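You operate a simulated robot arm through the tools that you are given. There is no shell and no other tool.

Carry out the task below with a simulated robot arm. There is one attempt and no reset: what you move stays moved.

TASK
Lower the top rack, load both upturned tall glasses and push it in.
Fine: mouth down, neither on the other.
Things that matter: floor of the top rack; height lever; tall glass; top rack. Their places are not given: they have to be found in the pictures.

The check looks at the end state, three seconds after you hand in, the way a careful person would. Anything else that was tipped, shoved, dropped, spilled or broken makes it a failure.

THE ROBOT
A 7-joint arm with a two-finger parallel gripper, fixed in place. Base frame: the origin is on the floor under the middle of its stand, x ahead of it, y to its left, z up; the work surface is at about z = 140. Readings come in mm, rad, newtons and seconds.
With the tool pointing down near the work surface it reaches from about 200 to 940 mm from the base axis. Its first joint turns from -2.304 to 2.304 rad. Payload 3.91 kg.
The tool frame sits at the grasp point between the pads (the TCP): z along the fingers, y along the line on which they close. The tips reach 30 mm beyond it. The gripper opens to 110 mm. The fingers are 20 mm wide and 10 mm thick; the gripper's body (48 by 112 mm) begins 55 mm behind the TCP.
Orientation is told as [roll, pitch, yaw] about the base's x, y, z axes, in that order, counted from this pose: with the fingers straight down and closing along the base's y, the tool's x points along the base's -x, its y along +y and its z along -z.

THE INTERFACE
- The arm moves only by the tool send_rows. Its argument "plan" is a list of rows, each an object (a shift or turn left out is 0, a gripper value left out holds the last) with "linear": the shift along the base's x, y, z in units of 100 mm (1.0 is 100 mm), a list of three; "delta_rot": the turn, a rotation vector about the base's x, y, z in units of 120 degrees (1.0 is 120 degrees), a list of three; "grip": the closure in counts, from 0 (fully open) to 255 (shut). In form: [{"linear": [dx, dy, dz], "delta_rot": [wx, wy, wz], "grip": grip}, ...]. A call has 1 to 20 rows; each row is the pose to reach, as a shift and turn from the pose commanded when the call began. A call with a number of a shift or a turn outside -1 to 1 is refused whole. A row lasts 0.2 s, in which the tool goes at most 50 mm and 0.15 rad; a call with a longer step from one row to the next is refused whole, and so is a gripper value outside its range. A pose out of reach is approached as far as the arm can. The call stops where the force on the tool passes 90 N (or 10 N more than at its start, if that is more) or the arm is blocked; 0.2 s more then pass. Each finger travels about 108 mm/s and halts on what it meets, pressing with about 38 N; the grip force reading is that of the motor and also rises with nothing between the fingers. The clock runs only during rows and for 0.2 s after the last one: add rows that repeat a pose to give the fingers time. It gives the time, the measured TCP pose, the force on the tool (base axes), the opening and the grip force at its end, in the units of the frame above (readings bear some noise), with the torque about the TCP (base axes, N m) and any sound that the robot's microphone picked up.
- Cameras (640 x 400 px; columns grow to the right, rows downward): "scene" is fixed at [219.6, 499.7, 1376.1]; the picture's right is [0.78, 0.63, 0.00], its down [0.48, -0.59, -0.65] and it looks along [-0.41, 0.50, -0.76] (base axes); focal length 214 px, centre (320, 200). "wrist" rides on the gripper at [72, 17, -103] in the tool frame; the picture's right is [-0.23, 0.97, 0.00], its down [-0.76, -0.18, -0.62] and it looks along [-0.61, -0.14, 0.78] (tool axes); focal length 222 px, centre (320, 200).
- camera(camera): a new picture of that camera. No time passes.
- measure_at(camera, pixels): there is no depth. For up to 12 entries [column, row, z] of the newest picture of that camera ("zoom" is the newest enlarged one), the place [x, y] in the base frame at which the ray of that pixel passes the height z, good to about 2 mm. No time passes.
- inspect(camera, box): a new picture of the part [left, top, right, bottom] of that camera's present view, enlarged. No time passes.
- hand_in(): hands the job in; it is judged then, once.

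Open the gripper and draw the arm clear of the work before you hand the job in, unless the task says otherwise.

The tools are called after "Call:" as a command line: name --argument value ..., lists and objects as JSON in quotes. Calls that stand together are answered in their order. send_rows: Moves the arm, as the interface text tells. Its arguments: {"type":"object","properties":{"plan":{"type":"array","items":{"type":"object","properties":{"linear":{"type":"array","items":{"type":"number"}},"delta_rot":{"type":"array","items":{"type":"number"}},"grip":{"type":"number"}}}}},"required":["plan"]} The other tools are called the same way: camera (camera) takes a picture; measure_at (camera, pixels) gives the place at which the rays of pixels pass given heights; inspect (camera, box) takes an enlarged picture of a part of a camera's view; hand_in () hands the job in.

At the start:

```text
clock: 0.0
tool_pos: [47.7, 710.1, 1201.3]
ee_rot: [-0.001, -0.001, 0.001]
ft_force: [0.8, 0.1, 0.8]
torque: [0.03, 0.0, -0.04]
width: 110.1
finger_force: 0.1
```

scene: 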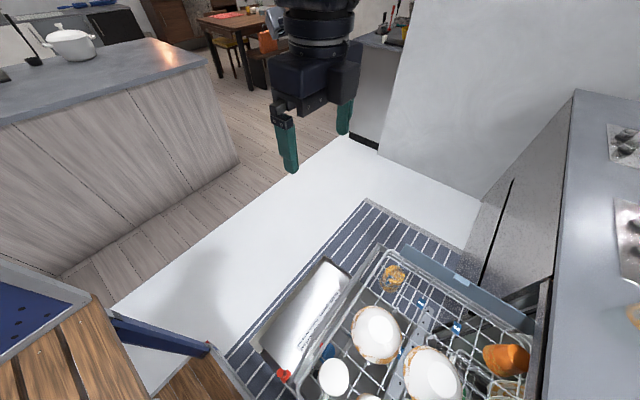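
wrist: 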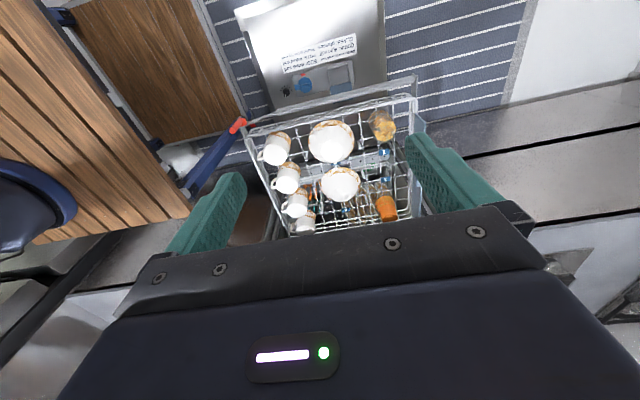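

The scene shows a pulled-out rack at about (400,330) with bowls, mugs and glasses, and a red-tipped blue lever at (285,376). I enlarge both views to learn what is what.

Call:
inspect --camera "scene" --box '[220, 200, 540, 400]'

Call:
inspect --camera "wrist" --box '[160, 0, 480, 240]'

Call:
inspect --camera "scene" --box '[0, 200, 320, 400]'

Call:
inspect --camera "wrist" --box '[0, 0, 240, 240]'

```text
2.00 times, centred on (380, 300) of scene
```

zoom: 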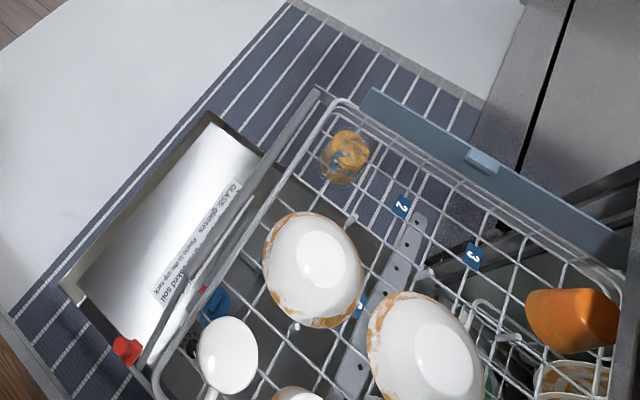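

```text
1.67 times, centred on (320, 120) of wrist
```

zoom: 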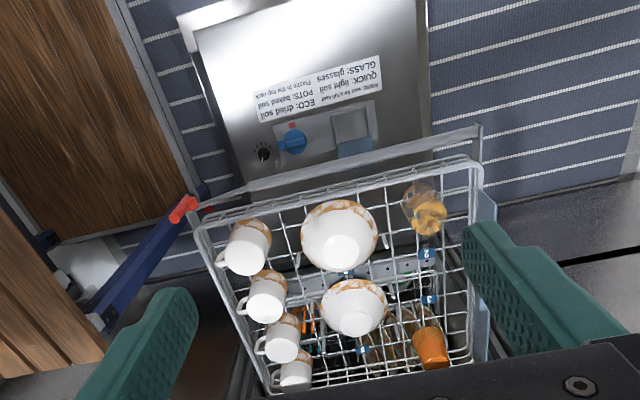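

```text
2.00 times, centred on (160, 300) of scene
```

zoom: 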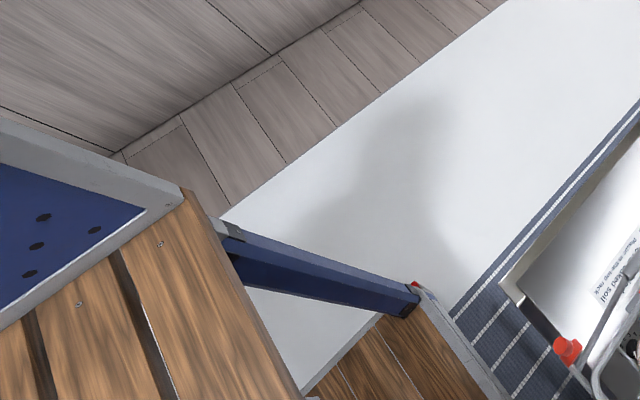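

```text
1.67 times, centred on (120, 120) of wrist
```

zoom: 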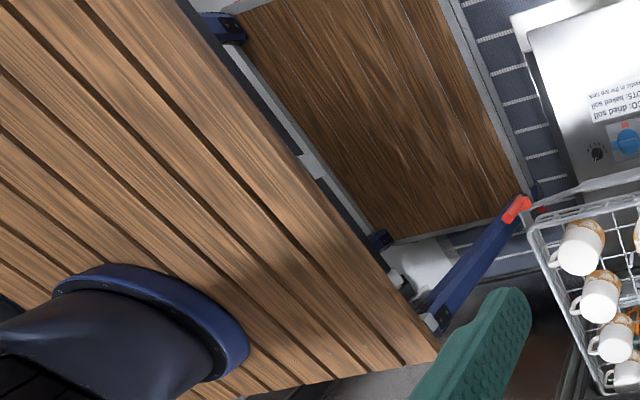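

I compare pixel rays at several heights for the red tip, the rack corners and the glass-like object in both views, to triangulate where they are.

Call:
measure_at --camera "scene" --pixels '[[283, 375, 300], [283, 375, 500], [283, 375, 700], [380, 248, 300], [380, 248, 500], [380, 248, 700], [430, 255, 300], [430, 255, 500], [430, 255, 700], [205, 350, 140], [205, 350, 300], [205, 350, 500]]'

Call:
measure_at --camera "wrist" --pixels '[[238, 125, 300], [238, 125, 500], [238, 125, 700], [416, 97, 300], [416, 97, 500], [416, 97, 700], [283, 126, 300], [283, 126, 500], [264, 126, 300], [264, 126, 500], [120, 100, 140], [120, 100, 300]]'

```text
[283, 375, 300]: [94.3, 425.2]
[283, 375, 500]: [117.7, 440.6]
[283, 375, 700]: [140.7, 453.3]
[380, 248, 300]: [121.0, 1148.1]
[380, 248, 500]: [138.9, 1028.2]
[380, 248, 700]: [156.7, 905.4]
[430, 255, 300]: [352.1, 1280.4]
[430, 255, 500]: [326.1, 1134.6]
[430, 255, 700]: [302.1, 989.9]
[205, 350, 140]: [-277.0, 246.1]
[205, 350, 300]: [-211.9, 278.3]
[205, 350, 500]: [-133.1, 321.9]
```

```text
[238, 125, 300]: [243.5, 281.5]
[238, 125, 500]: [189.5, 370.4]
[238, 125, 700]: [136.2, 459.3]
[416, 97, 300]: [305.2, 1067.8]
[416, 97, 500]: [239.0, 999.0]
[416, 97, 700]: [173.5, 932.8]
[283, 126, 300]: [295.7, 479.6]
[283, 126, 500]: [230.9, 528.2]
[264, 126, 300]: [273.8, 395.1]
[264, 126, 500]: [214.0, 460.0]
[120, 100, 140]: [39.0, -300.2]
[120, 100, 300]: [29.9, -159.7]
```

The red tip triangulates to about (138, 456, 690), so it is the lever at the rack's near corner. The tall glasses are not visible yet, so I turn the wrist camera to look around.

Call:
send_rows --plan '[{"delta_rot": [0, 0, -0.07]}, {"delta_rot": [0, 0, -0.14]}, {"delta_rot": [0, 0, -0.21]}, {"delta_rot": [0, 0, -0.28]}, {"delta_rot": [0, 0, -0.35]}, {"delta_rot": [0, 0, -0.42]}, {"delta_rot": [0, 0, -0.49]}, {"delta_rot": [0, 0, -0.56]}, {"delta_rot": [0, 0, -0.63]}, {"delta_rot": [0, 0, -0.7]}, {"delta_rot": [0, 0, -0.75]}]'

Call:
camera --camera "wrist"

Call:
camera --camera "scene"

```text
clock: 2.4
tool_pos: [48.2, 710.2, 1203.2]
ee_rot: [-0.002, 0.002, -1.576]
ft_force: [0.6, 1.2, 0.6]
torque: [0.03, 0.05, 0.01]
width: 109.9
finger_force: 0.0
```

```text
taken
```

wrist: 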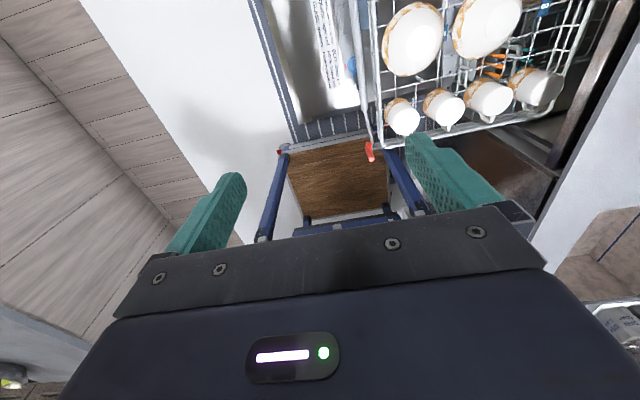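

```text
taken
```

scene: 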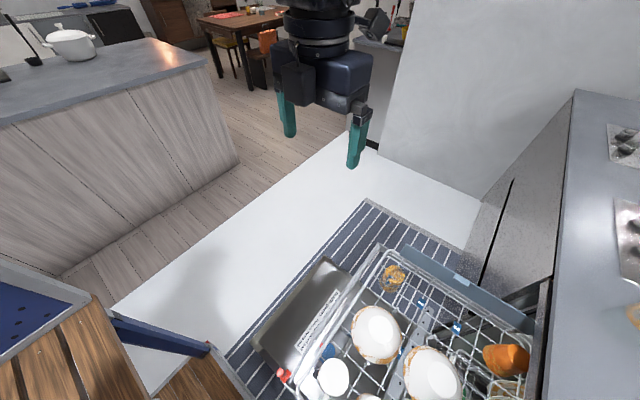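

I see a wood-topped lower shelf with blue rails at wrist (340,180). I triangulate its corner and its height, and take an enlarged picture of the rack area.

Call:
measure_at --camera "wrist" --pixels '[[281, 149, 140], [281, 149, 300], [281, 149, 500], [370, 152, 690], [370, 152, 600], [330, 215, 140], [330, 215, 500], [385, 150, 690]]'

Call:
measure_at --camera "scene" --pixels '[[206, 343, 140], [206, 343, 300], [206, 343, 500], [98, 298, 140], [98, 298, 500], [98, 298, 700]]'

Call:
inspect --camera "wrist" --box '[240, 0, 600, 225]'

```text
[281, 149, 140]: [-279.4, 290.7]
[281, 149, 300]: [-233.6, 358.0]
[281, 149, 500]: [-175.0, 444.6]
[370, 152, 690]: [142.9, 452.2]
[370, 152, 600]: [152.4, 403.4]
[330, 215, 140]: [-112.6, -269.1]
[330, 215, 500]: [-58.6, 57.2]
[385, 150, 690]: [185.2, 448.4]
```

```text
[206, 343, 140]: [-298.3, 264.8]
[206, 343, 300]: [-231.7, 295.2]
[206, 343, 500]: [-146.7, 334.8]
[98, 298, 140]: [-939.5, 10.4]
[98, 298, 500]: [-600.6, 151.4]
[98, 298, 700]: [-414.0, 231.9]
```

```text
1.78 times, centred on (420, 112) of wrist
```

zoom: 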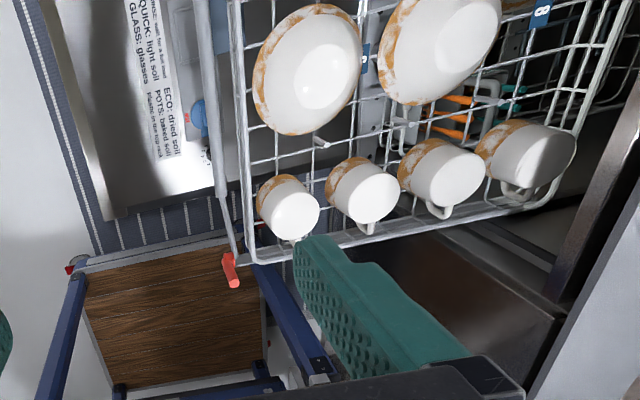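

The step's wooden shelf is empty and the lever sits at about (143, 452, 690). I move toward (300, 300, 1200) with yaw back at 0 to look at the counter side, where the tall glasses may stand.

Call:
send_rows --plan '[{"linear": [0.21, -0.34, 0], "delta_rot": [0, 0, 0.0625]}, {"linear": [0.42, -0.68, 0], "delta_rot": [0, 0, 0.125]}, {"linear": [0.6, -0.96, 0], "delta_rot": [0, 0, 0.19]}, {"linear": [0.8, -1.0, 0], "delta_rot": [0, 0, 0.25]}, {"linear": [1.0, -1.0, 0], "delta_rot": [0, 0, 0.31]}, {"linear": [1.0, -1.0, 0], "delta_rot": [0, 0, 0.375]}]'

Call:
camera --camera "wrist"

```text
clock: 3.8
tool_pos: [146.9, 610.7, 1200.3]
ee_rot: [-0.001, 0.001, -0.785]
ft_force: [0.2, -0.2, -0.4]
torque: [0.02, -0.02, 0.03]
width: 110.2
finger_force: 0.1
```

```text
taken
```

wrist: 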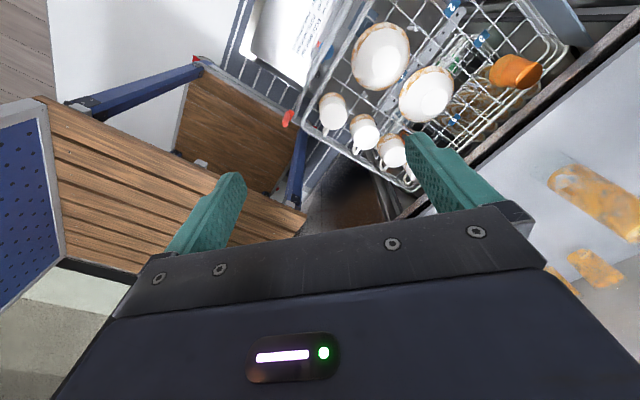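

The counter appears at the right of the wrist view with orange smears at (600,200), and the slatted deck at (120,190). I keep turning to yaw 0 and move further to see the counter.

Call:
send_rows --plan '[{"linear": [0.2, -0.2, 0], "delta_rot": [0, 0, 0.06]}, {"linear": [0.4, -0.45, 0], "delta_rot": [0, 0, 0.125]}, {"linear": [0.6, -0.7, 0], "delta_rot": [0, 0, 0.19]}, {"linear": [0.8, -1.0, 0], "delta_rot": [0, 0, 0.25]}, {"linear": [0.8, -1.0, 0], "delta_rot": [0, 0, 0.31]}, {"linear": [0.8, -1.0, 0], "delta_rot": [0, 0, 0.375]}]'

Call:
camera --camera "wrist"

```text
clock: 5.2
tool_pos: [227.5, 510.5, 1200.6]
ee_rot: [0.0, 0.0, 0.003]
ft_force: [-0.1, -0.5, -1.7]
torque: [-0.01, -0.01, 0.01]
width: 110.0
finger_force: 0.0
```

```text
taken
```

wrist: 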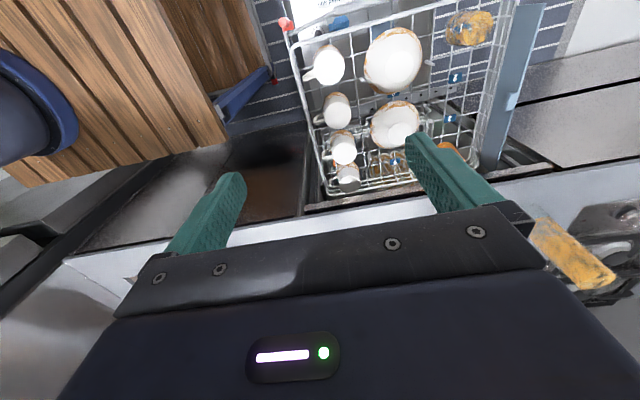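

I tilt the tool so the camera looks out over the counter (toward +x).

Call:
send_rows --plan '[{"linear": [-0.2, -0.2, 0.1], "delta_rot": [0, -0.07, 0]}, {"linear": [-0.4, -0.4, 0.2], "delta_rot": [0, -0.14, 0]}, {"linear": [-0.5, -0.6, 0.3], "delta_rot": [0, -0.21, 0]}, {"linear": [-0.5, -0.8, 0.3], "delta_rot": [0, -0.28, 0]}, {"linear": [-0.5, -0.8, 0.3], "delta_rot": [0, -0.35, 0]}]'

Call:
camera --camera "wrist"

```text
clock: 6.4
tool_pos: [177.7, 430.3, 1230.2]
ee_rot: [0.003, -0.735, 0.0]
ft_force: [-0.5, 0.4, 1.2]
torque: [-0.03, 0.0, 0.0]
width: 110.2
finger_force: 0.0
```

```text
taken
```

wrist: 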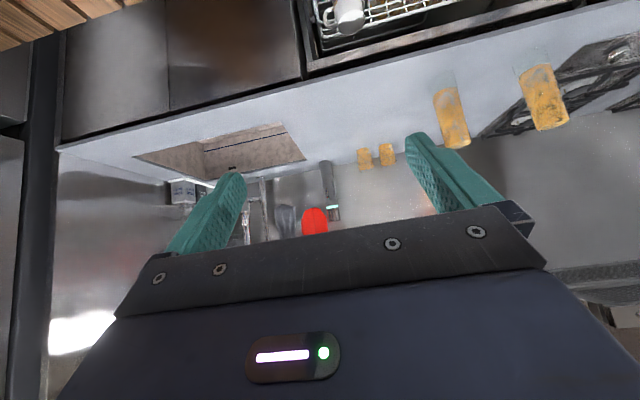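

Two tall orange-smeared glasses stand on the counter at (450,115) and (543,95), with two small ones at (365,158) and (387,155). I zoom in.

Call:
inspect --camera "wrist" --box '[400, 30, 640, 180]'

Call:
inspect --camera "wrist" --box '[140, 100, 440, 250]'

Call:
inspect --camera "scene" --box '[520, 80, 640, 400]'

```text
2.67 times, centred on (520, 105) of wrist
```

zoom: 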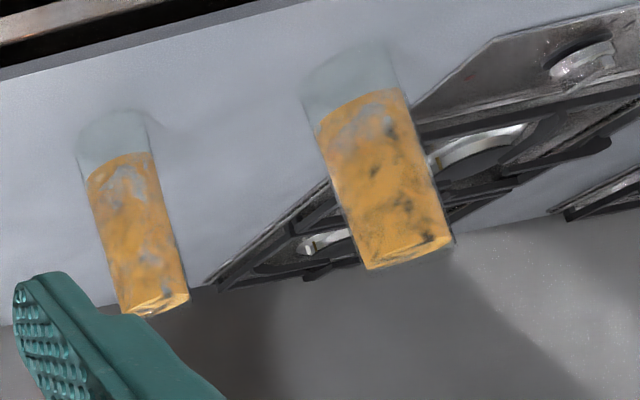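

```text
2.13 times, centred on (290, 175) of wrist
```

zoom: 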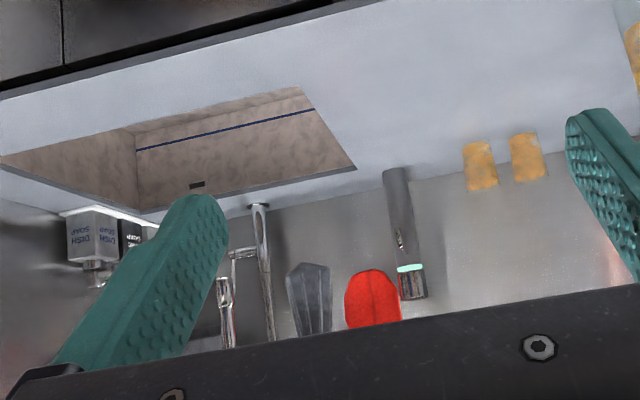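

```text
1.25 times, centred on (580, 240) of scene
```

zoom: 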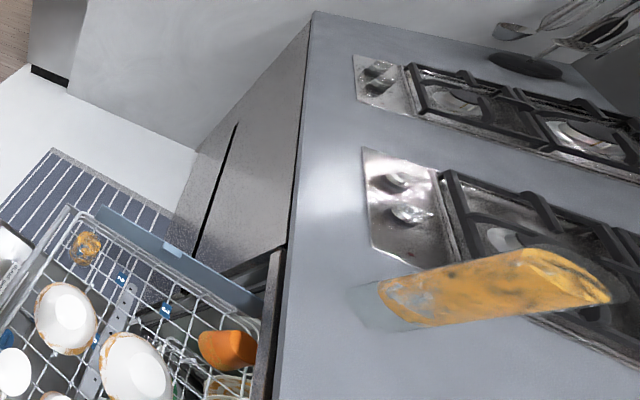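

The glasses' rims stand on the counter at wrist about (443,79) and (531,60), and the scene zoom shows one at (375,305). I measure these rays at several heights to get the counter height and positions.

Call:
measure_at --camera "zoom" --pixels '[[375, 308, 850], [375, 308, 900], [375, 308, 950], [585, 275, 1000], [585, 275, 1050], [585, 275, 1100], [312, 12, 850], [312, 12, 900]]'

Call:
measure_at --camera "wrist" --pixels '[[443, 79, 850], [443, 79, 900], [443, 79, 950], [531, 60, 850], [531, 60, 900], [531, 60, 950], [556, 125, 1000], [556, 125, 1050], [556, 125, 1100], [458, 145, 1000], [458, 145, 1050], [458, 145, 1100]]'

```text
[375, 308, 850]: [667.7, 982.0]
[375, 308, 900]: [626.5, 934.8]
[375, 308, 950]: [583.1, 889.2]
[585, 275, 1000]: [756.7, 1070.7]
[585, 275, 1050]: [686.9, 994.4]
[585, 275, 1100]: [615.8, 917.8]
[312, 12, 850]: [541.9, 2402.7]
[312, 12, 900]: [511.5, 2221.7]
```

```text
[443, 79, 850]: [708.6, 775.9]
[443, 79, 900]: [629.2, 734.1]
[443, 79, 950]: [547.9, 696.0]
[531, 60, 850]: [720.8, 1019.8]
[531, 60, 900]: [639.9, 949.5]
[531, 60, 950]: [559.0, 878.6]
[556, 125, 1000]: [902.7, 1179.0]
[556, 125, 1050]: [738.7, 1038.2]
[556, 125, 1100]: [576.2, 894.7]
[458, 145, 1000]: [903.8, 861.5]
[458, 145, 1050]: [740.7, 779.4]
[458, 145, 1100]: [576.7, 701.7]
```

Counter is at about z=920 with the glasses about 160 mm tall near (620,725) and (625,930). Now I go back above the rack with the tool straight down to study its floor and the lever.

Call:
send_rows --plan '[{"linear": [0, 0.3, 0], "delta_rot": [0, 0.07, 0]}, {"linear": [0, 0.6, 0], "delta_rot": [0, 0.14, 0]}, {"linear": [0, 0.9, -0.1], "delta_rot": [0, 0.21, 0]}, {"linear": [-0.1, 1.0, -0.4], "delta_rot": [0, 0.28, 0]}, {"linear": [-0.2, 1.0, -0.8], "delta_rot": [0, 0.35, 0]}]'

Call:
send_rows --plan '[{"linear": [0, 0.4, -0.2]}, {"linear": [0, 0.8, -0.4]}, {"linear": [0, 1.0, -0.8]}, {"linear": [0, 1.0, -1.0]}]'

Call:
camera --camera "wrist"

```text
clock: 7.6
tool_pos: [157.4, 529.1, 1152.4]
ee_rot: [0.002, 0.002, 0.0]
ft_force: [-0.5, -0.3, 0.0]
torque: [0.04, -0.02, -0.02]
width: 110.2
finger_force: 0.1
```

```text
clock: 8.6
tool_pos: [157.3, 630.8, 1052.3]
ee_rot: [-0.001, -0.001, 0.0]
ft_force: [-0.1, -0.2, 0.5]
torque: [0.0, -0.02, 0.01]
width: 109.9
finger_force: 0.1
```

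```text
taken
```

wrist: 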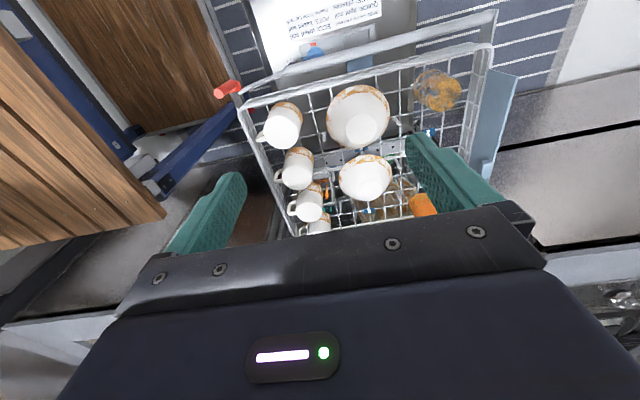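

Call:
inspect --camera "wrist" --box '[200, 0, 520, 200]'

Call:
inspect --camera "wrist" --box '[190, 50, 310, 125]'

Call:
inspect --camera "scene" --box '[350, 230, 560, 400]'

Call:
inspect --camera "scene" --box '[250, 310, 400, 400]'

```text
2.00 times, centred on (360, 100) of wrist
```

zoom: 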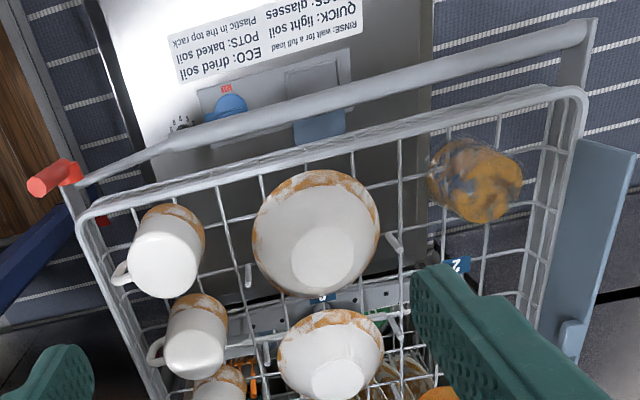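

```text
5.33 times, centred on (250, 88) of wrist
```

zoom: 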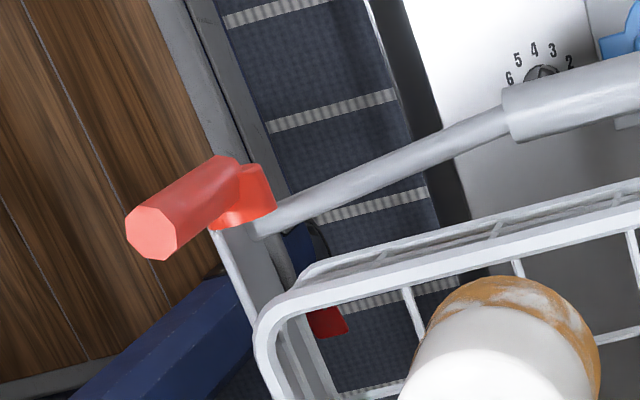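

```text
2.35 times, centred on (455, 315) of scene
```

zoom: 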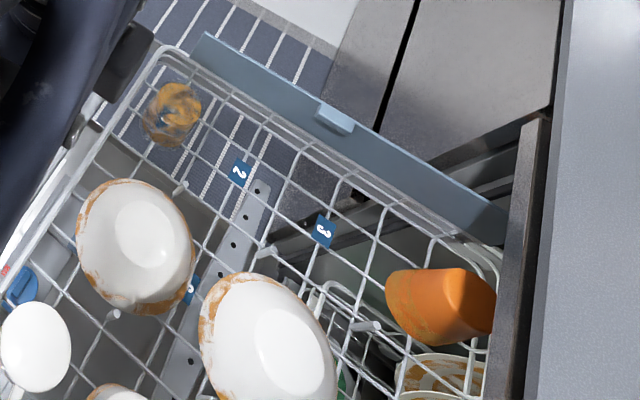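

```text
4.27 times, centred on (325, 355) of scene
```

zoom: 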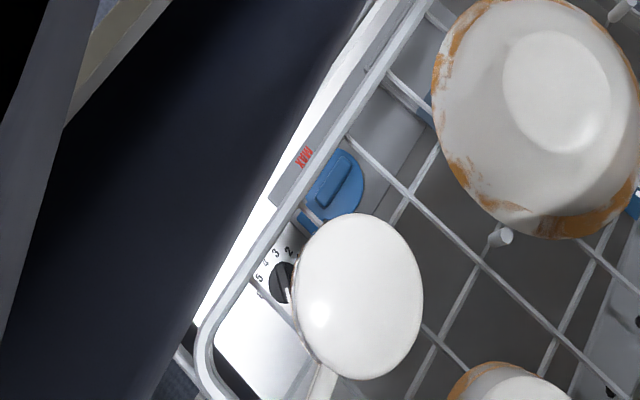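

The lever is a red knob at wrist (230,90), apparently standing up beside the rack's near front corner. Before going close I need the height and extent of the slatted deck near the robot, so I measure its edges.

Call:
measure_at --camera "wrist" --pixels '[[165, 212, 800], [165, 212, 700], [165, 212, 500], [30, 0, 800], [30, 0, 500], [0, 247, 800], [225, 88, 690], [225, 88, 720], [238, 86, 690], [238, 86, 650]]'

Call:
inspect --camera "wrist" --box '[0, 0, 240, 260]'

Call:
inspect --camera "scene" --box '[0, 200, 320, 400]'

```text
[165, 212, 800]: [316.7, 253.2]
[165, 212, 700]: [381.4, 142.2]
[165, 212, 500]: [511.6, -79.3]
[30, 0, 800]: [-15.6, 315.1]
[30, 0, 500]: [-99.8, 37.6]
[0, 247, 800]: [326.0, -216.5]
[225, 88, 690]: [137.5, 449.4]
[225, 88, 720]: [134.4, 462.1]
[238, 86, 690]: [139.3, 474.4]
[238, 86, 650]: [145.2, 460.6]
```

```text
1.54 times, centred on (120, 130) of wrist
```

zoom: 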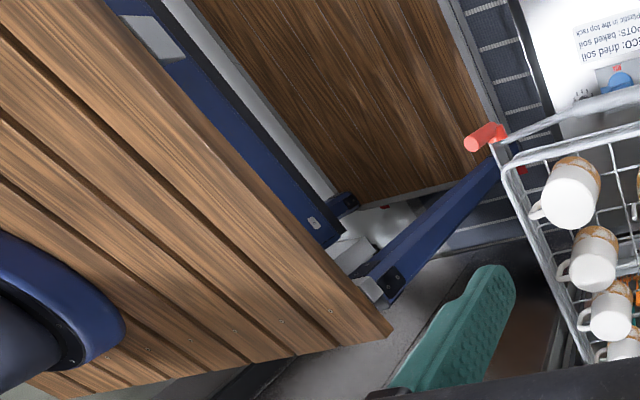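

```text
2.00 times, centred on (160, 300) of scene
```

zoom: 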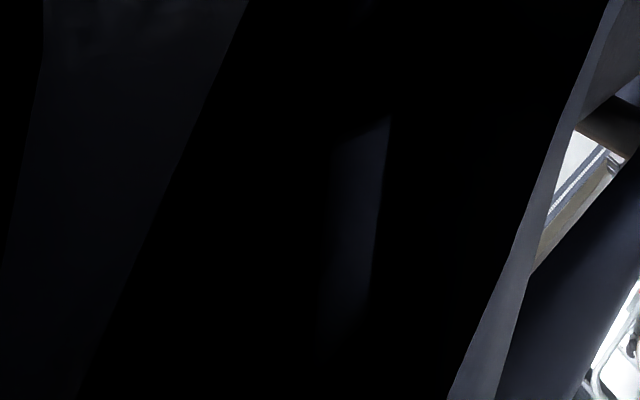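

The deck is near z=800 with its edge around y≈250–315. I move to a closer viewpoint on the lever, keeping well above the rack rim (z≈700).

Call:
send_rows --plan '[{"linear": [-0.2, -0.4, -0.1]}, {"linear": [-0.4, -0.8, -0.3]}, {"linear": [-0.6, -1.0, -0.6]}, {"linear": [-0.9, -1.0, -0.9]}]'

Call:
send_rows --plan '[{"linear": [0, -0.4, -0.25]}, {"linear": [0, -0.8, -0.5]}, {"linear": [0, -0.9, -0.9]}]'

Call:
camera --camera "wrist"

Call:
camera --camera "scene"

```text
clock: 9.6
tool_pos: [66.9, 529.3, 962.3]
ee_rot: [-0.001, 0.001, -0.001]
ft_force: [0.2, -0.4, 0.4]
torque: [0.0, 0.01, -0.01]
width: 110.0
finger_force: 0.2
```

```text
clock: 10.4
tool_pos: [68.9, 440.2, 871.5]
ee_rot: [-0.001, 0.0, 0.0]
ft_force: [0.2, -0.5, -0.1]
torque: [0.03, 0.02, 0.02]
width: 109.9
finger_force: 0.1
```

```text
taken
```

wrist: 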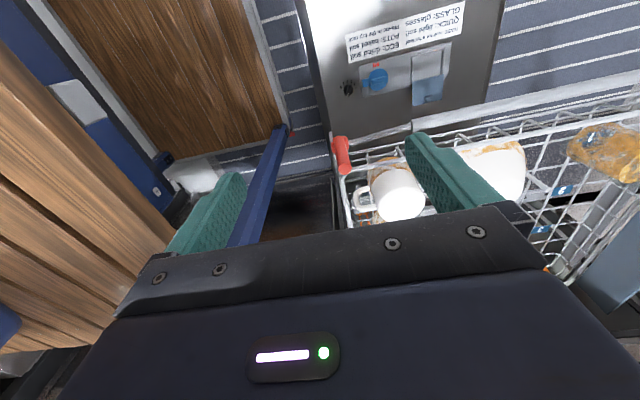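

```text
taken
```

scene: 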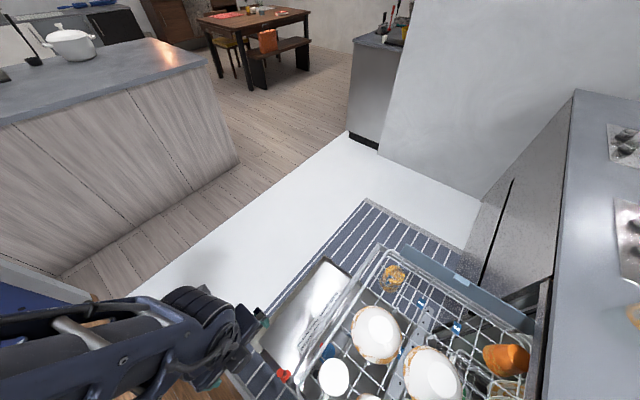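

Call:
inspect --camera "wrist" --box '[290, 100, 450, 200]'

Call:
inspect --camera "scene" --box '[260, 350, 340, 400]'

Call:
measure_at --camera "wrist" --pixels '[[344, 172, 690], [344, 172, 720], [344, 172, 700], [338, 138, 690], [338, 138, 650], [338, 138, 670], [331, 135, 680], [336, 200, 690]]'

Call:
measure_at --camera "scene" --pixels '[[285, 376, 650], [285, 376, 670], [285, 376, 690], [285, 376, 720]]'

```text
4.00 times, centred on (370, 150) of wrist
```

zoom: 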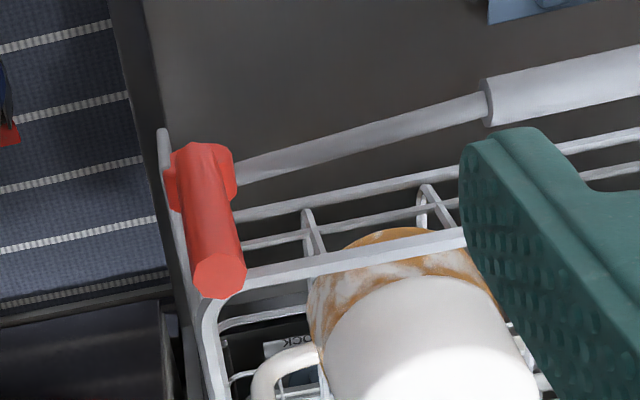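

```text
8.00 times, centred on (300, 375) of scene
```

zoom: 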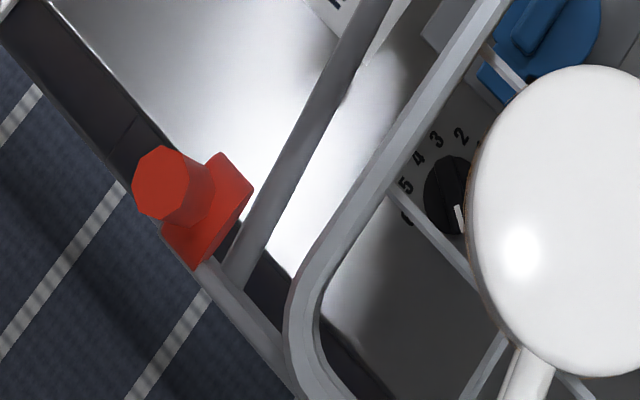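

```text
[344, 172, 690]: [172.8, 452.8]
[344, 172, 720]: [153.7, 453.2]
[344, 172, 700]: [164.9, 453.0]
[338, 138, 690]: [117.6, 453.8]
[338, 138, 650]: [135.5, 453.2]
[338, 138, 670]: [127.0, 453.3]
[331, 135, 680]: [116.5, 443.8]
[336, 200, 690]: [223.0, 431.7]
```

```text
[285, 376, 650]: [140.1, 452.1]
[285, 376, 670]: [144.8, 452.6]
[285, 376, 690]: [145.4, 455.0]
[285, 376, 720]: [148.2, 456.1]
```

I see the red knob rising from a red plate on the side bracket. I measure knob end and knob base in both views to find its axis.

Call:
measure_at --camera "wrist" --pixels '[[345, 169.5, 690], [345, 169.5, 710], [345, 169.5, 730], [345, 169.5, 750], [340, 142.5, 640], [340, 142.5, 660], [340, 142.5, 680], [340, 142.5, 700]]'

Call:
camera --camera "scene"

Call:
measure_at --camera "scene" --pixels '[[281.9, 372.5, 690], [281.9, 372.5, 710], [281.9, 372.5, 730], [281.9, 372.5, 750], [286.2, 378.1, 640], [286.2, 378.1, 660], [286.2, 378.1, 680], [286.2, 378.1, 700]]'

```text
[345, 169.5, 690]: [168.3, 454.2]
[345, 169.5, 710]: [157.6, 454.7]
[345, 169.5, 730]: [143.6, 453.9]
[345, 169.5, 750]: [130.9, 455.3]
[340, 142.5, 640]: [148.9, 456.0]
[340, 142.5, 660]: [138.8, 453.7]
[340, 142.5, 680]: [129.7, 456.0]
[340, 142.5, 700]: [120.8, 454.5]
```

```text
taken
```

scene: 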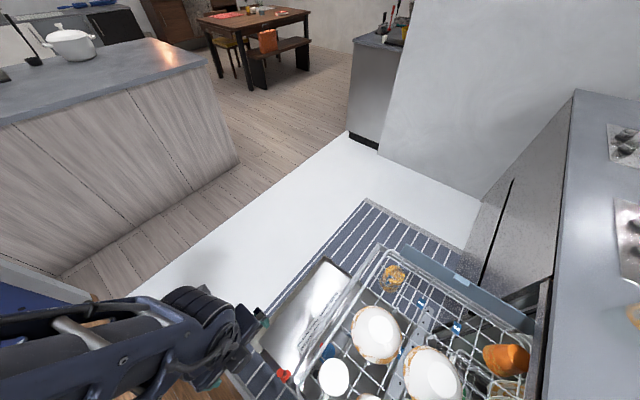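

```text
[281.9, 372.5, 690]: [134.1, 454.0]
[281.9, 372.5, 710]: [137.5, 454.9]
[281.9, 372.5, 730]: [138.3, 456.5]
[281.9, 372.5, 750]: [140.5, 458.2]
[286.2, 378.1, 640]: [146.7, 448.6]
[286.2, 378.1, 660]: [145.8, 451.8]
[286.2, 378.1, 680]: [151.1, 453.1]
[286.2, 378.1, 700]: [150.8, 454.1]
```

The knob runs from about (146,451,650) up to (139,456,737). I look at it from the robot's side (−y), with yaw +90°, to see how it pivots.

Call:
send_rows --plan '[{"linear": [0.06, -0.1, 0.08], "delta_rot": [0, 0, 0.07]}, {"linear": [0.12, -0.2, 0.16], "delta_rot": [0, 0, 0.14]}, {"linear": [0.2, -0.3, 0.24], "delta_rot": [0, 0, 0.21]}, {"linear": [0.26, -0.4, 0.3], "delta_rot": [0, 0, 0.28]}, {"linear": [0.32, -0.5, 0.35], "delta_rot": [0, 0, 0.35]}, {"linear": [0.38, -0.6, 0.35], "delta_rot": [0, 0, 0.42]}, {"linear": [0.45, -0.7, 0.35], "delta_rot": [0, 0, 0.49]}, {"linear": [0.5, -0.8, 0.35], "delta_rot": [0, 0, 0.56]}, {"linear": [0.56, -0.9, 0.35], "delta_rot": [0, 0, 0.63]}, {"linear": [0.62, -1.0, 0.35], "delta_rot": [0, 0, 0.7]}, {"linear": [0.68, -1.0, 0.35], "delta_rot": [0, 0, 0.75]}]'

Call:
camera --camera "wrist"

```text
clock: 12.8
tool_pos: [135.8, 340.9, 906.1]
ee_rot: [-0.002, -0.001, 1.572]
ft_force: [0.6, 0.4, 0.5]
torque: [0.03, 0.04, 0.01]
width: 109.9
finger_force: 0.0
```

```text
taken
```

wrist: 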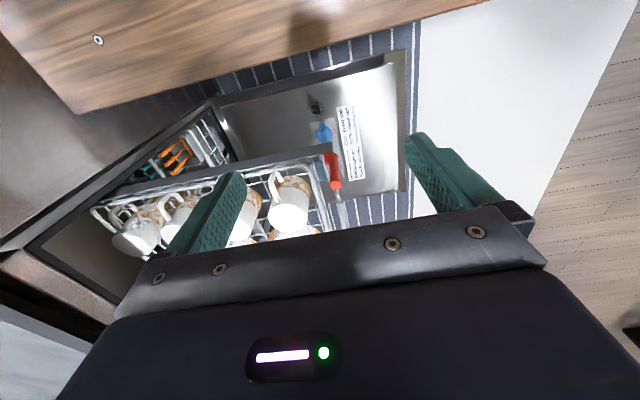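

Call:
inspect --camera "wrist" --box '[260, 110, 400, 230]'

Call:
inspect --camera "wrist" --box '[80, 60, 360, 260]'

Call:
measure_at --camera "wrist" --pixels '[[327, 155, 640], [327, 155, 660], [337, 185, 720], [337, 185, 740], [80, 110, 800], [485, 0, 800], [240, 155, 650], [110, 195, 650]]'

```text
3.33 times, centred on (330, 170) of wrist
```

zoom: 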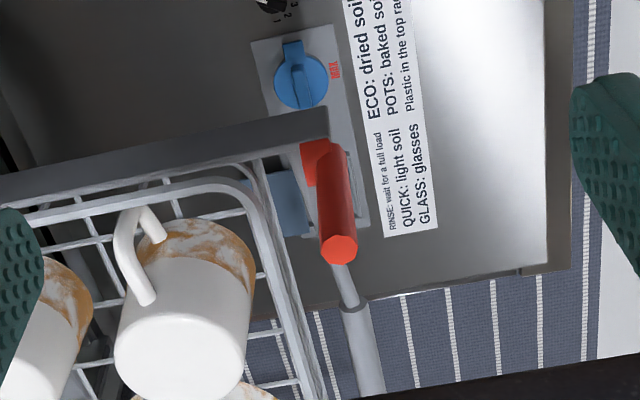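

```text
2.00 times, centred on (220, 160) of wrist
```

zoom: 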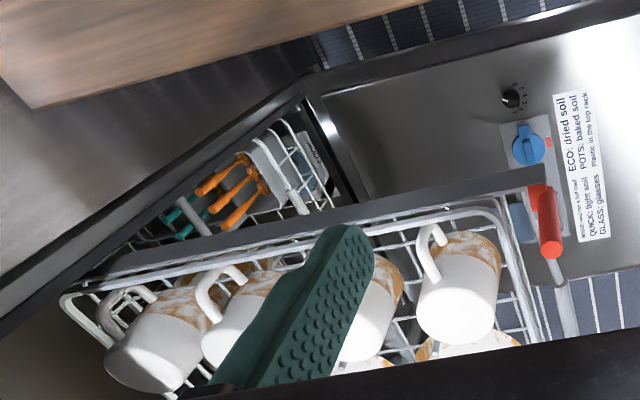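

```text
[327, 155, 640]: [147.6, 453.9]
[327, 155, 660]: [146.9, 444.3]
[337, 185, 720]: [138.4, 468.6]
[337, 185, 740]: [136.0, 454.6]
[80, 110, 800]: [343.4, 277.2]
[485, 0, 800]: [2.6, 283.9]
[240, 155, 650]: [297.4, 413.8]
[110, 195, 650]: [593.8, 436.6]
```

The lever is a red rod hinged at the front end of the grey side beam, leaning slightly toward −x. I measure the rack's near rim and front handle to know the free space around it.

Call:
measure_at --camera "wrist" --pixels '[[306, 165.5, 660], [306, 165.5, 680], [306, 165.5, 700], [306, 165.5, 720], [338, 196, 660], [338, 196, 700], [338, 196, 720], [240, 172, 660], [240, 172, 700]]'

Call:
measure_at --camera "scene" --pixels '[[298.5, 389, 640], [298.5, 389, 660], [298.5, 389, 680], [298.5, 389, 700], [298.5, 389, 720], [290, 384, 640], [290, 384, 680], [290, 384, 700]]'

Call:
inspect --camera "scene" --box '[270, 340, 366, 400]'

```text
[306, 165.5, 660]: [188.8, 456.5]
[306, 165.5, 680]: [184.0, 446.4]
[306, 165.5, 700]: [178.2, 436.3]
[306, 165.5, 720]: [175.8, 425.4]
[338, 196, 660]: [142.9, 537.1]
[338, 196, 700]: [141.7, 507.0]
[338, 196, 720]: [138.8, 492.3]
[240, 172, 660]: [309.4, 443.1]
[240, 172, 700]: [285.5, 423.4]
```

```text
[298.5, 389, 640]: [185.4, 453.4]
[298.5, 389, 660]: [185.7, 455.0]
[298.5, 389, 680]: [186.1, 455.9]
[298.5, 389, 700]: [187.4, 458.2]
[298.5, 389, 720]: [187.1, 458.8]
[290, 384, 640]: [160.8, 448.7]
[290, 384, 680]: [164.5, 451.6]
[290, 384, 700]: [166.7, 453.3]
```

```text
6.67 times, centred on (318, 370) of scene
```

zoom: 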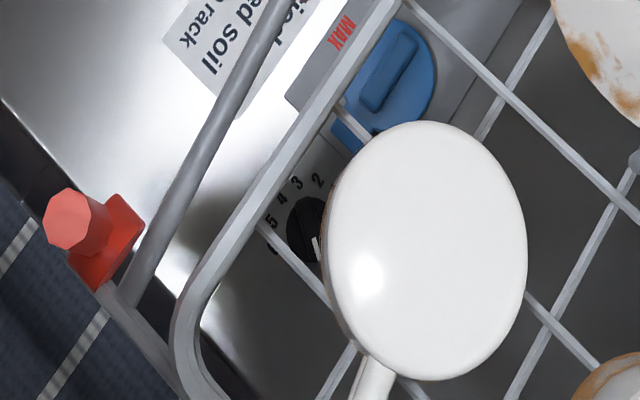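

The rack rim is near z≈660 with its near corner at (187,456), and the lever's top is at 737, so I can work on the lever above the rim. I close the fingers and go to the +x side of the knob.

Call:
send_rows --plan '[{"linear": [0.15, 0.3, 0.0], "grip": 255}, {"linear": [0.3, 0.6, 0.0], "grip": 255}, {"linear": [0.47, 0.95, 0.0], "grip": 255}, {"linear": [0.47, 1.0, -0.4], "grip": 255}, {"linear": [0.47, 1.0, -0.8], "grip": 255}, {"linear": [0.47, 1.0, -1.0], "grip": 255}]'

Call:
camera --camera "wrist"

Call:
camera --camera "scene"

```text
clock: 14.2
tool_pos: [182.5, 441.2, 806.2]
ee_rot: [0.0, -0.001, 1.571]
ft_force: [0.3, 0.3, -0.2]
torque: [-0.02, 0.01, 0.03]
width: 0.0
finger_force: 37.8
```

```text
taken
```

wrist: 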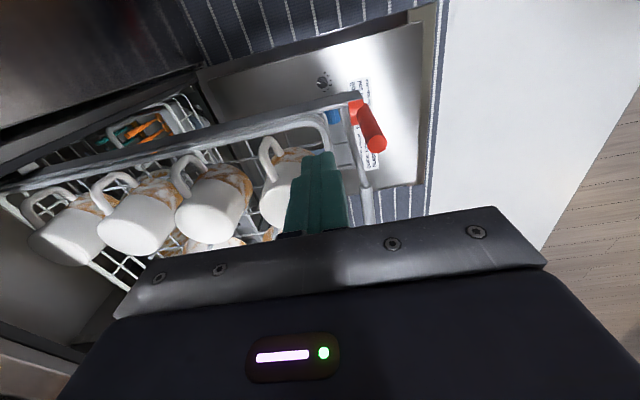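

```text
taken
```

scene: 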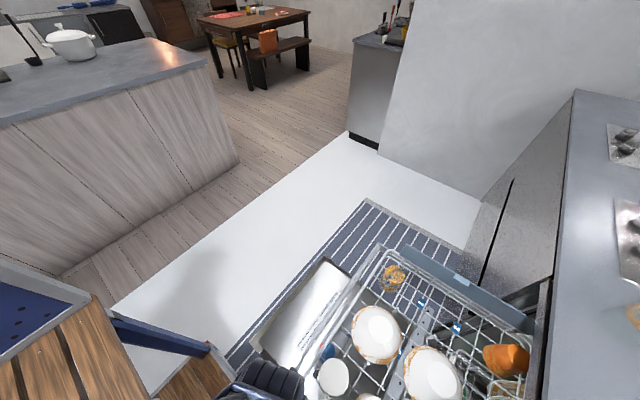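

I check where the nearest mug and its handle are relative to the fingertip path before lowering.

Call:
measure_at --camera "scene" --pixels '[[333, 378, 680], [333, 378, 720], [325, 398, 660], [316, 378, 690]]'

Call:
measure_at --camera "wrist" --pixels '[[268, 150, 680], [268, 150, 660], [283, 200, 680], [283, 200, 720], [365, 112, 650], [378, 143, 737]]'

Call:
inspect --camera "wrist" --box '[220, 70, 420, 240]'

```text
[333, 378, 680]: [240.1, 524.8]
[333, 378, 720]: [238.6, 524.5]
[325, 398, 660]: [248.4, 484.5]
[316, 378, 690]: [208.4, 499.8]
```

```text
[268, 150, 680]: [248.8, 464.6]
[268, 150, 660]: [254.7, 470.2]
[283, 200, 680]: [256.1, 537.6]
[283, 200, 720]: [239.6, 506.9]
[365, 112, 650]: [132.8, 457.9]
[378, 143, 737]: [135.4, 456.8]
```

```text
2.35 times, centred on (320, 155) of wrist
```

zoom: 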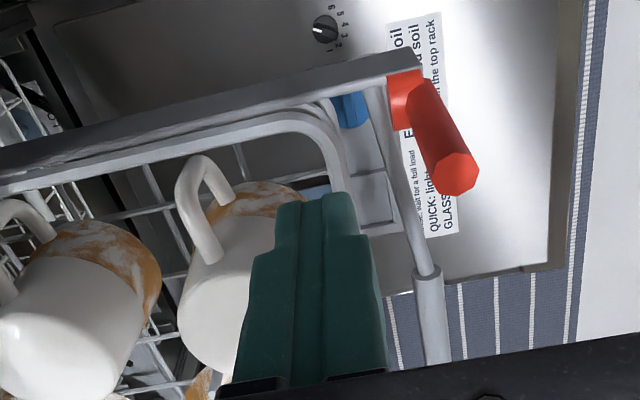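

Mug 1 sits at about (240,525) with its handle near (250,470), clear of my path. I lower the closed fingers beside the knob, and then push gently in −x.

Call:
send_rows --plan '[{"linear": [-0.02, 0.12, -0.2]}, {"linear": [-0.02, 0.12, -0.5]}, {"linear": [-0.02, 0.12, -0.82]}]'

Call:
send_rows --plan '[{"linear": [-0.1, 0, 0]}, {"linear": [-0.2, 0, 0]}, {"linear": [-0.28, 0, 0]}, {"linear": [-0.34, 0, 0]}]'

Call:
camera --camera "wrist"

```text
clock: 15.0
tool_pos: [181.2, 451.9, 723.9]
ee_rot: [0.0, -0.002, 1.569]
ft_force: [-0.3, -0.2, 0.1]
torque: [-0.02, 0.04, -0.02]
width: 0.1
finger_force: 37.7
```

```text
clock: 16.0
tool_pos: [146.0, 453.4, 723.8]
ee_rot: [0.001, 0.0, 1.571]
ft_force: [-0.8, -0.5, 0.7]
torque: [-0.03, 0.03, -0.01]
width: 0.0
finger_force: 38.0
```

```text
taken
```

wrist: 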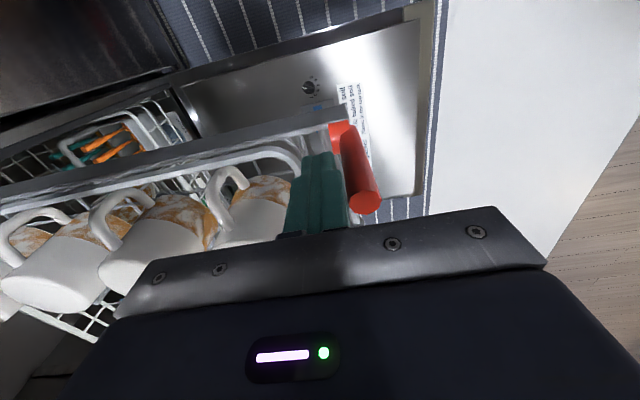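

The force is still small at x=146 and the knob is at (362,175), right next to the fingers. I zoom in to see whether there is contact.

Call:
inspect --camera "wrist" --box '[260, 100, 420, 240]'

Call:
measure_at --camera "wrist" --pixels '[[365, 202, 737], [365, 202, 720], [340, 127, 650]]'

Call:
inspect --camera "scene" --box '[240, 330, 350, 400]'

```text
2.86 times, centred on (340, 170) of wrist
```

zoom: 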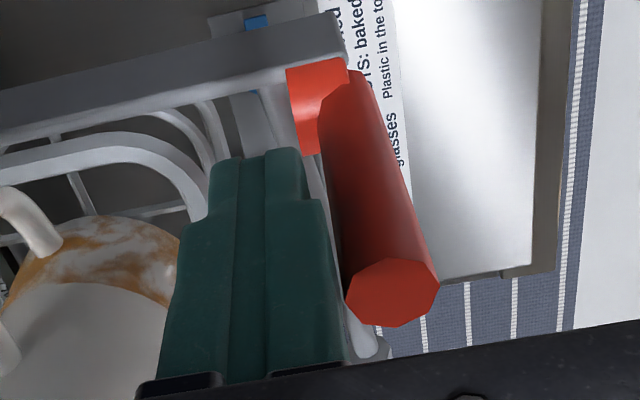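

```text
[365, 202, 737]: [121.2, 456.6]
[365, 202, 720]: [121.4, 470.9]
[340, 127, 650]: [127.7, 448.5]
```

```text
5.71 times, centred on (295, 365) of scene
```

zoom: 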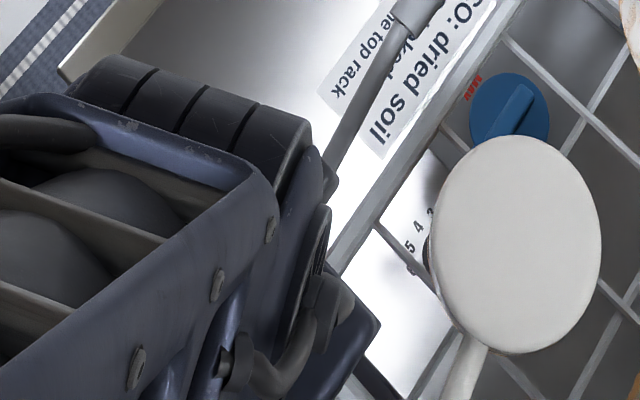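

The rack itself slid about 15 mm toward −x with the push (the mug moved from scene (333,378) to (329,374)), so it was not at its outer stop. I continue slowly in −x to see whether it reaches a stop and the lever turns.

Call:
send_rows --plan '[{"linear": [-0.05, 0, 0]}, {"linear": [-0.1, 0, 0]}, {"linear": [-0.15, 0, 0]}, {"linear": [-0.2, 0, 0]}]'

Call:
camera --camera "wrist"

Call:
camera --camera "scene"

```text
clock: 17.0
tool_pos: [126.3, 451.6, 724.3]
ee_rot: [0.0, 0.001, 1.569]
ft_force: [0.8, -0.7, 0.0]
torque: [0.01, 0.0, 0.01]
width: 0.0
finger_force: 38.0
```

```text
taken
```

wrist: 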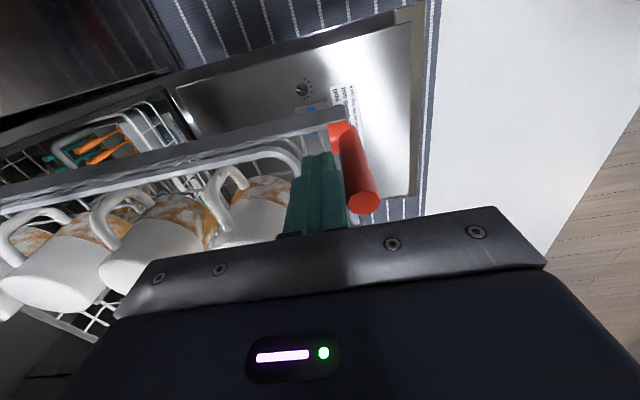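

```text
taken
```

scene: 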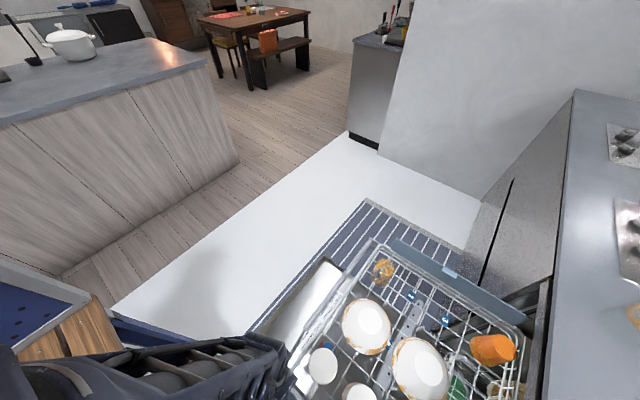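

The rack slides freely (mug now at scene (322,366)). I keep sliding it out slowly, watching for the outer stop.

Call:
send_rows --plan '[{"linear": [-0.05, 0, 0]}, {"linear": [-0.1, 0, 0]}, {"linear": [-0.15, 0, 0]}, {"linear": [-0.2, 0, 0]}, {"linear": [-0.25, 0, 0]}, {"linear": [-0.3, 0, 0]}]'

Call:
camera --camera "wrist"

Call:
camera --camera "scene"

```text
clock: 18.4
tool_pos: [96.2, 452.7, 722.9]
ee_rot: [-0.001, 0.001, 1.572]
ft_force: [1.3, -1.6, -0.1]
torque: [-0.02, 0.01, 0.01]
width: 0.0
finger_force: 37.8
```

```text
taken
```

wrist: 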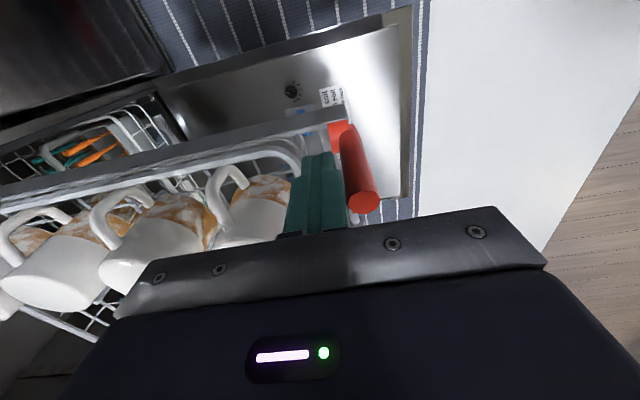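

```text
taken
```

scene: 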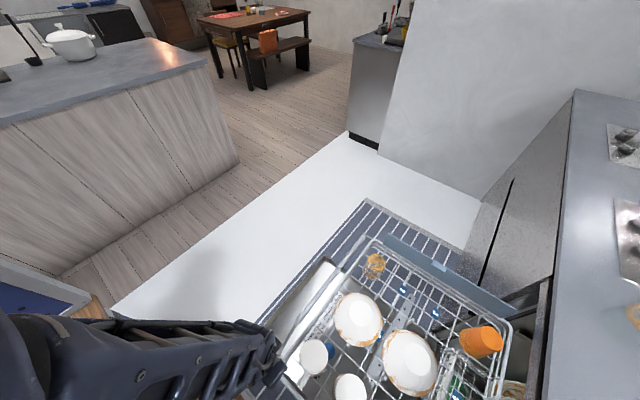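

It still slides freely with about 1–2 N. I continue a little further to find the outer stop.

Call:
send_rows --plan '[{"linear": [-0.06, 0, 0]}, {"linear": [-0.12, 0, 0]}, {"linear": [-0.18, 0, 0]}, {"linear": [-0.24, 0, 0]}, {"linear": [-0.3, 0, 0]}, {"linear": [-0.36, 0, 0]}, {"linear": [-0.42, 0, 0]}, {"linear": [-0.48, 0, 0]}]'

Call:
camera --camera "wrist"

Call:
camera --camera "scene"

```text
clock: 19.2
tool_pos: [89.6, 453.5, 723.8]
ee_rot: [-0.01, 0.001, 1.557]
ft_force: [17.8, -0.4, 2.7]
torque: [0.02, 0.19, -0.04]
width: 0.1
finger_force: 37.1
stopped in row 4: the force on the tool passed its limit at 102 N (the readings are from after the stop); the commanded pose is now the measured one
```

```text
taken
```

wrist: 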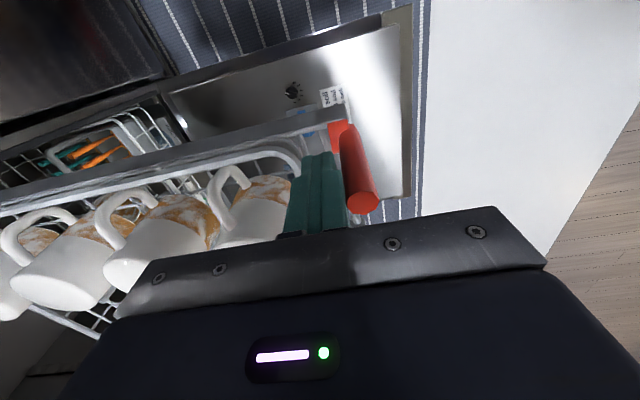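

```text
taken
```

scene: 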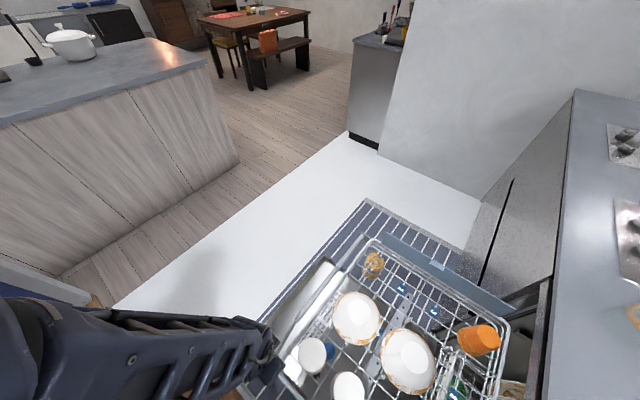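

The rack hit its outer stop at 102 N with the knob now at x≈71, and the lever did not turn toward −x. I back off, go over the knob and try pushing it from the −x side, toward the rack.

Call:
send_rows --plan '[{"linear": [0.08, 0, 0]}, {"linear": [0.08, 0, 0.4]}, {"linear": [0.08, 0, 0.75]}, {"linear": [-0.3, 0, 0.75]}, {"linear": [-0.6, 0, 0.75]}, {"linear": [-0.6, 0, 0.35]}, {"linear": [-0.6, 0, -0.02]}]'

Call:
camera --camera "wrist"

```text
clock: 20.9
tool_pos: [28.2, 452.6, 723.2]
ee_rot: [-0.01, 0.003, 1.558]
ft_force: [0.4, 0.2, -0.6]
torque: [-0.02, 0.03, -0.02]
width: 0.1
finger_force: 37.7
```

```text
taken
```

wrist: 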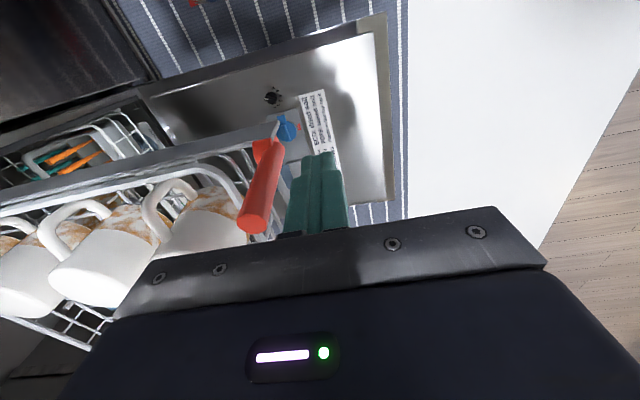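

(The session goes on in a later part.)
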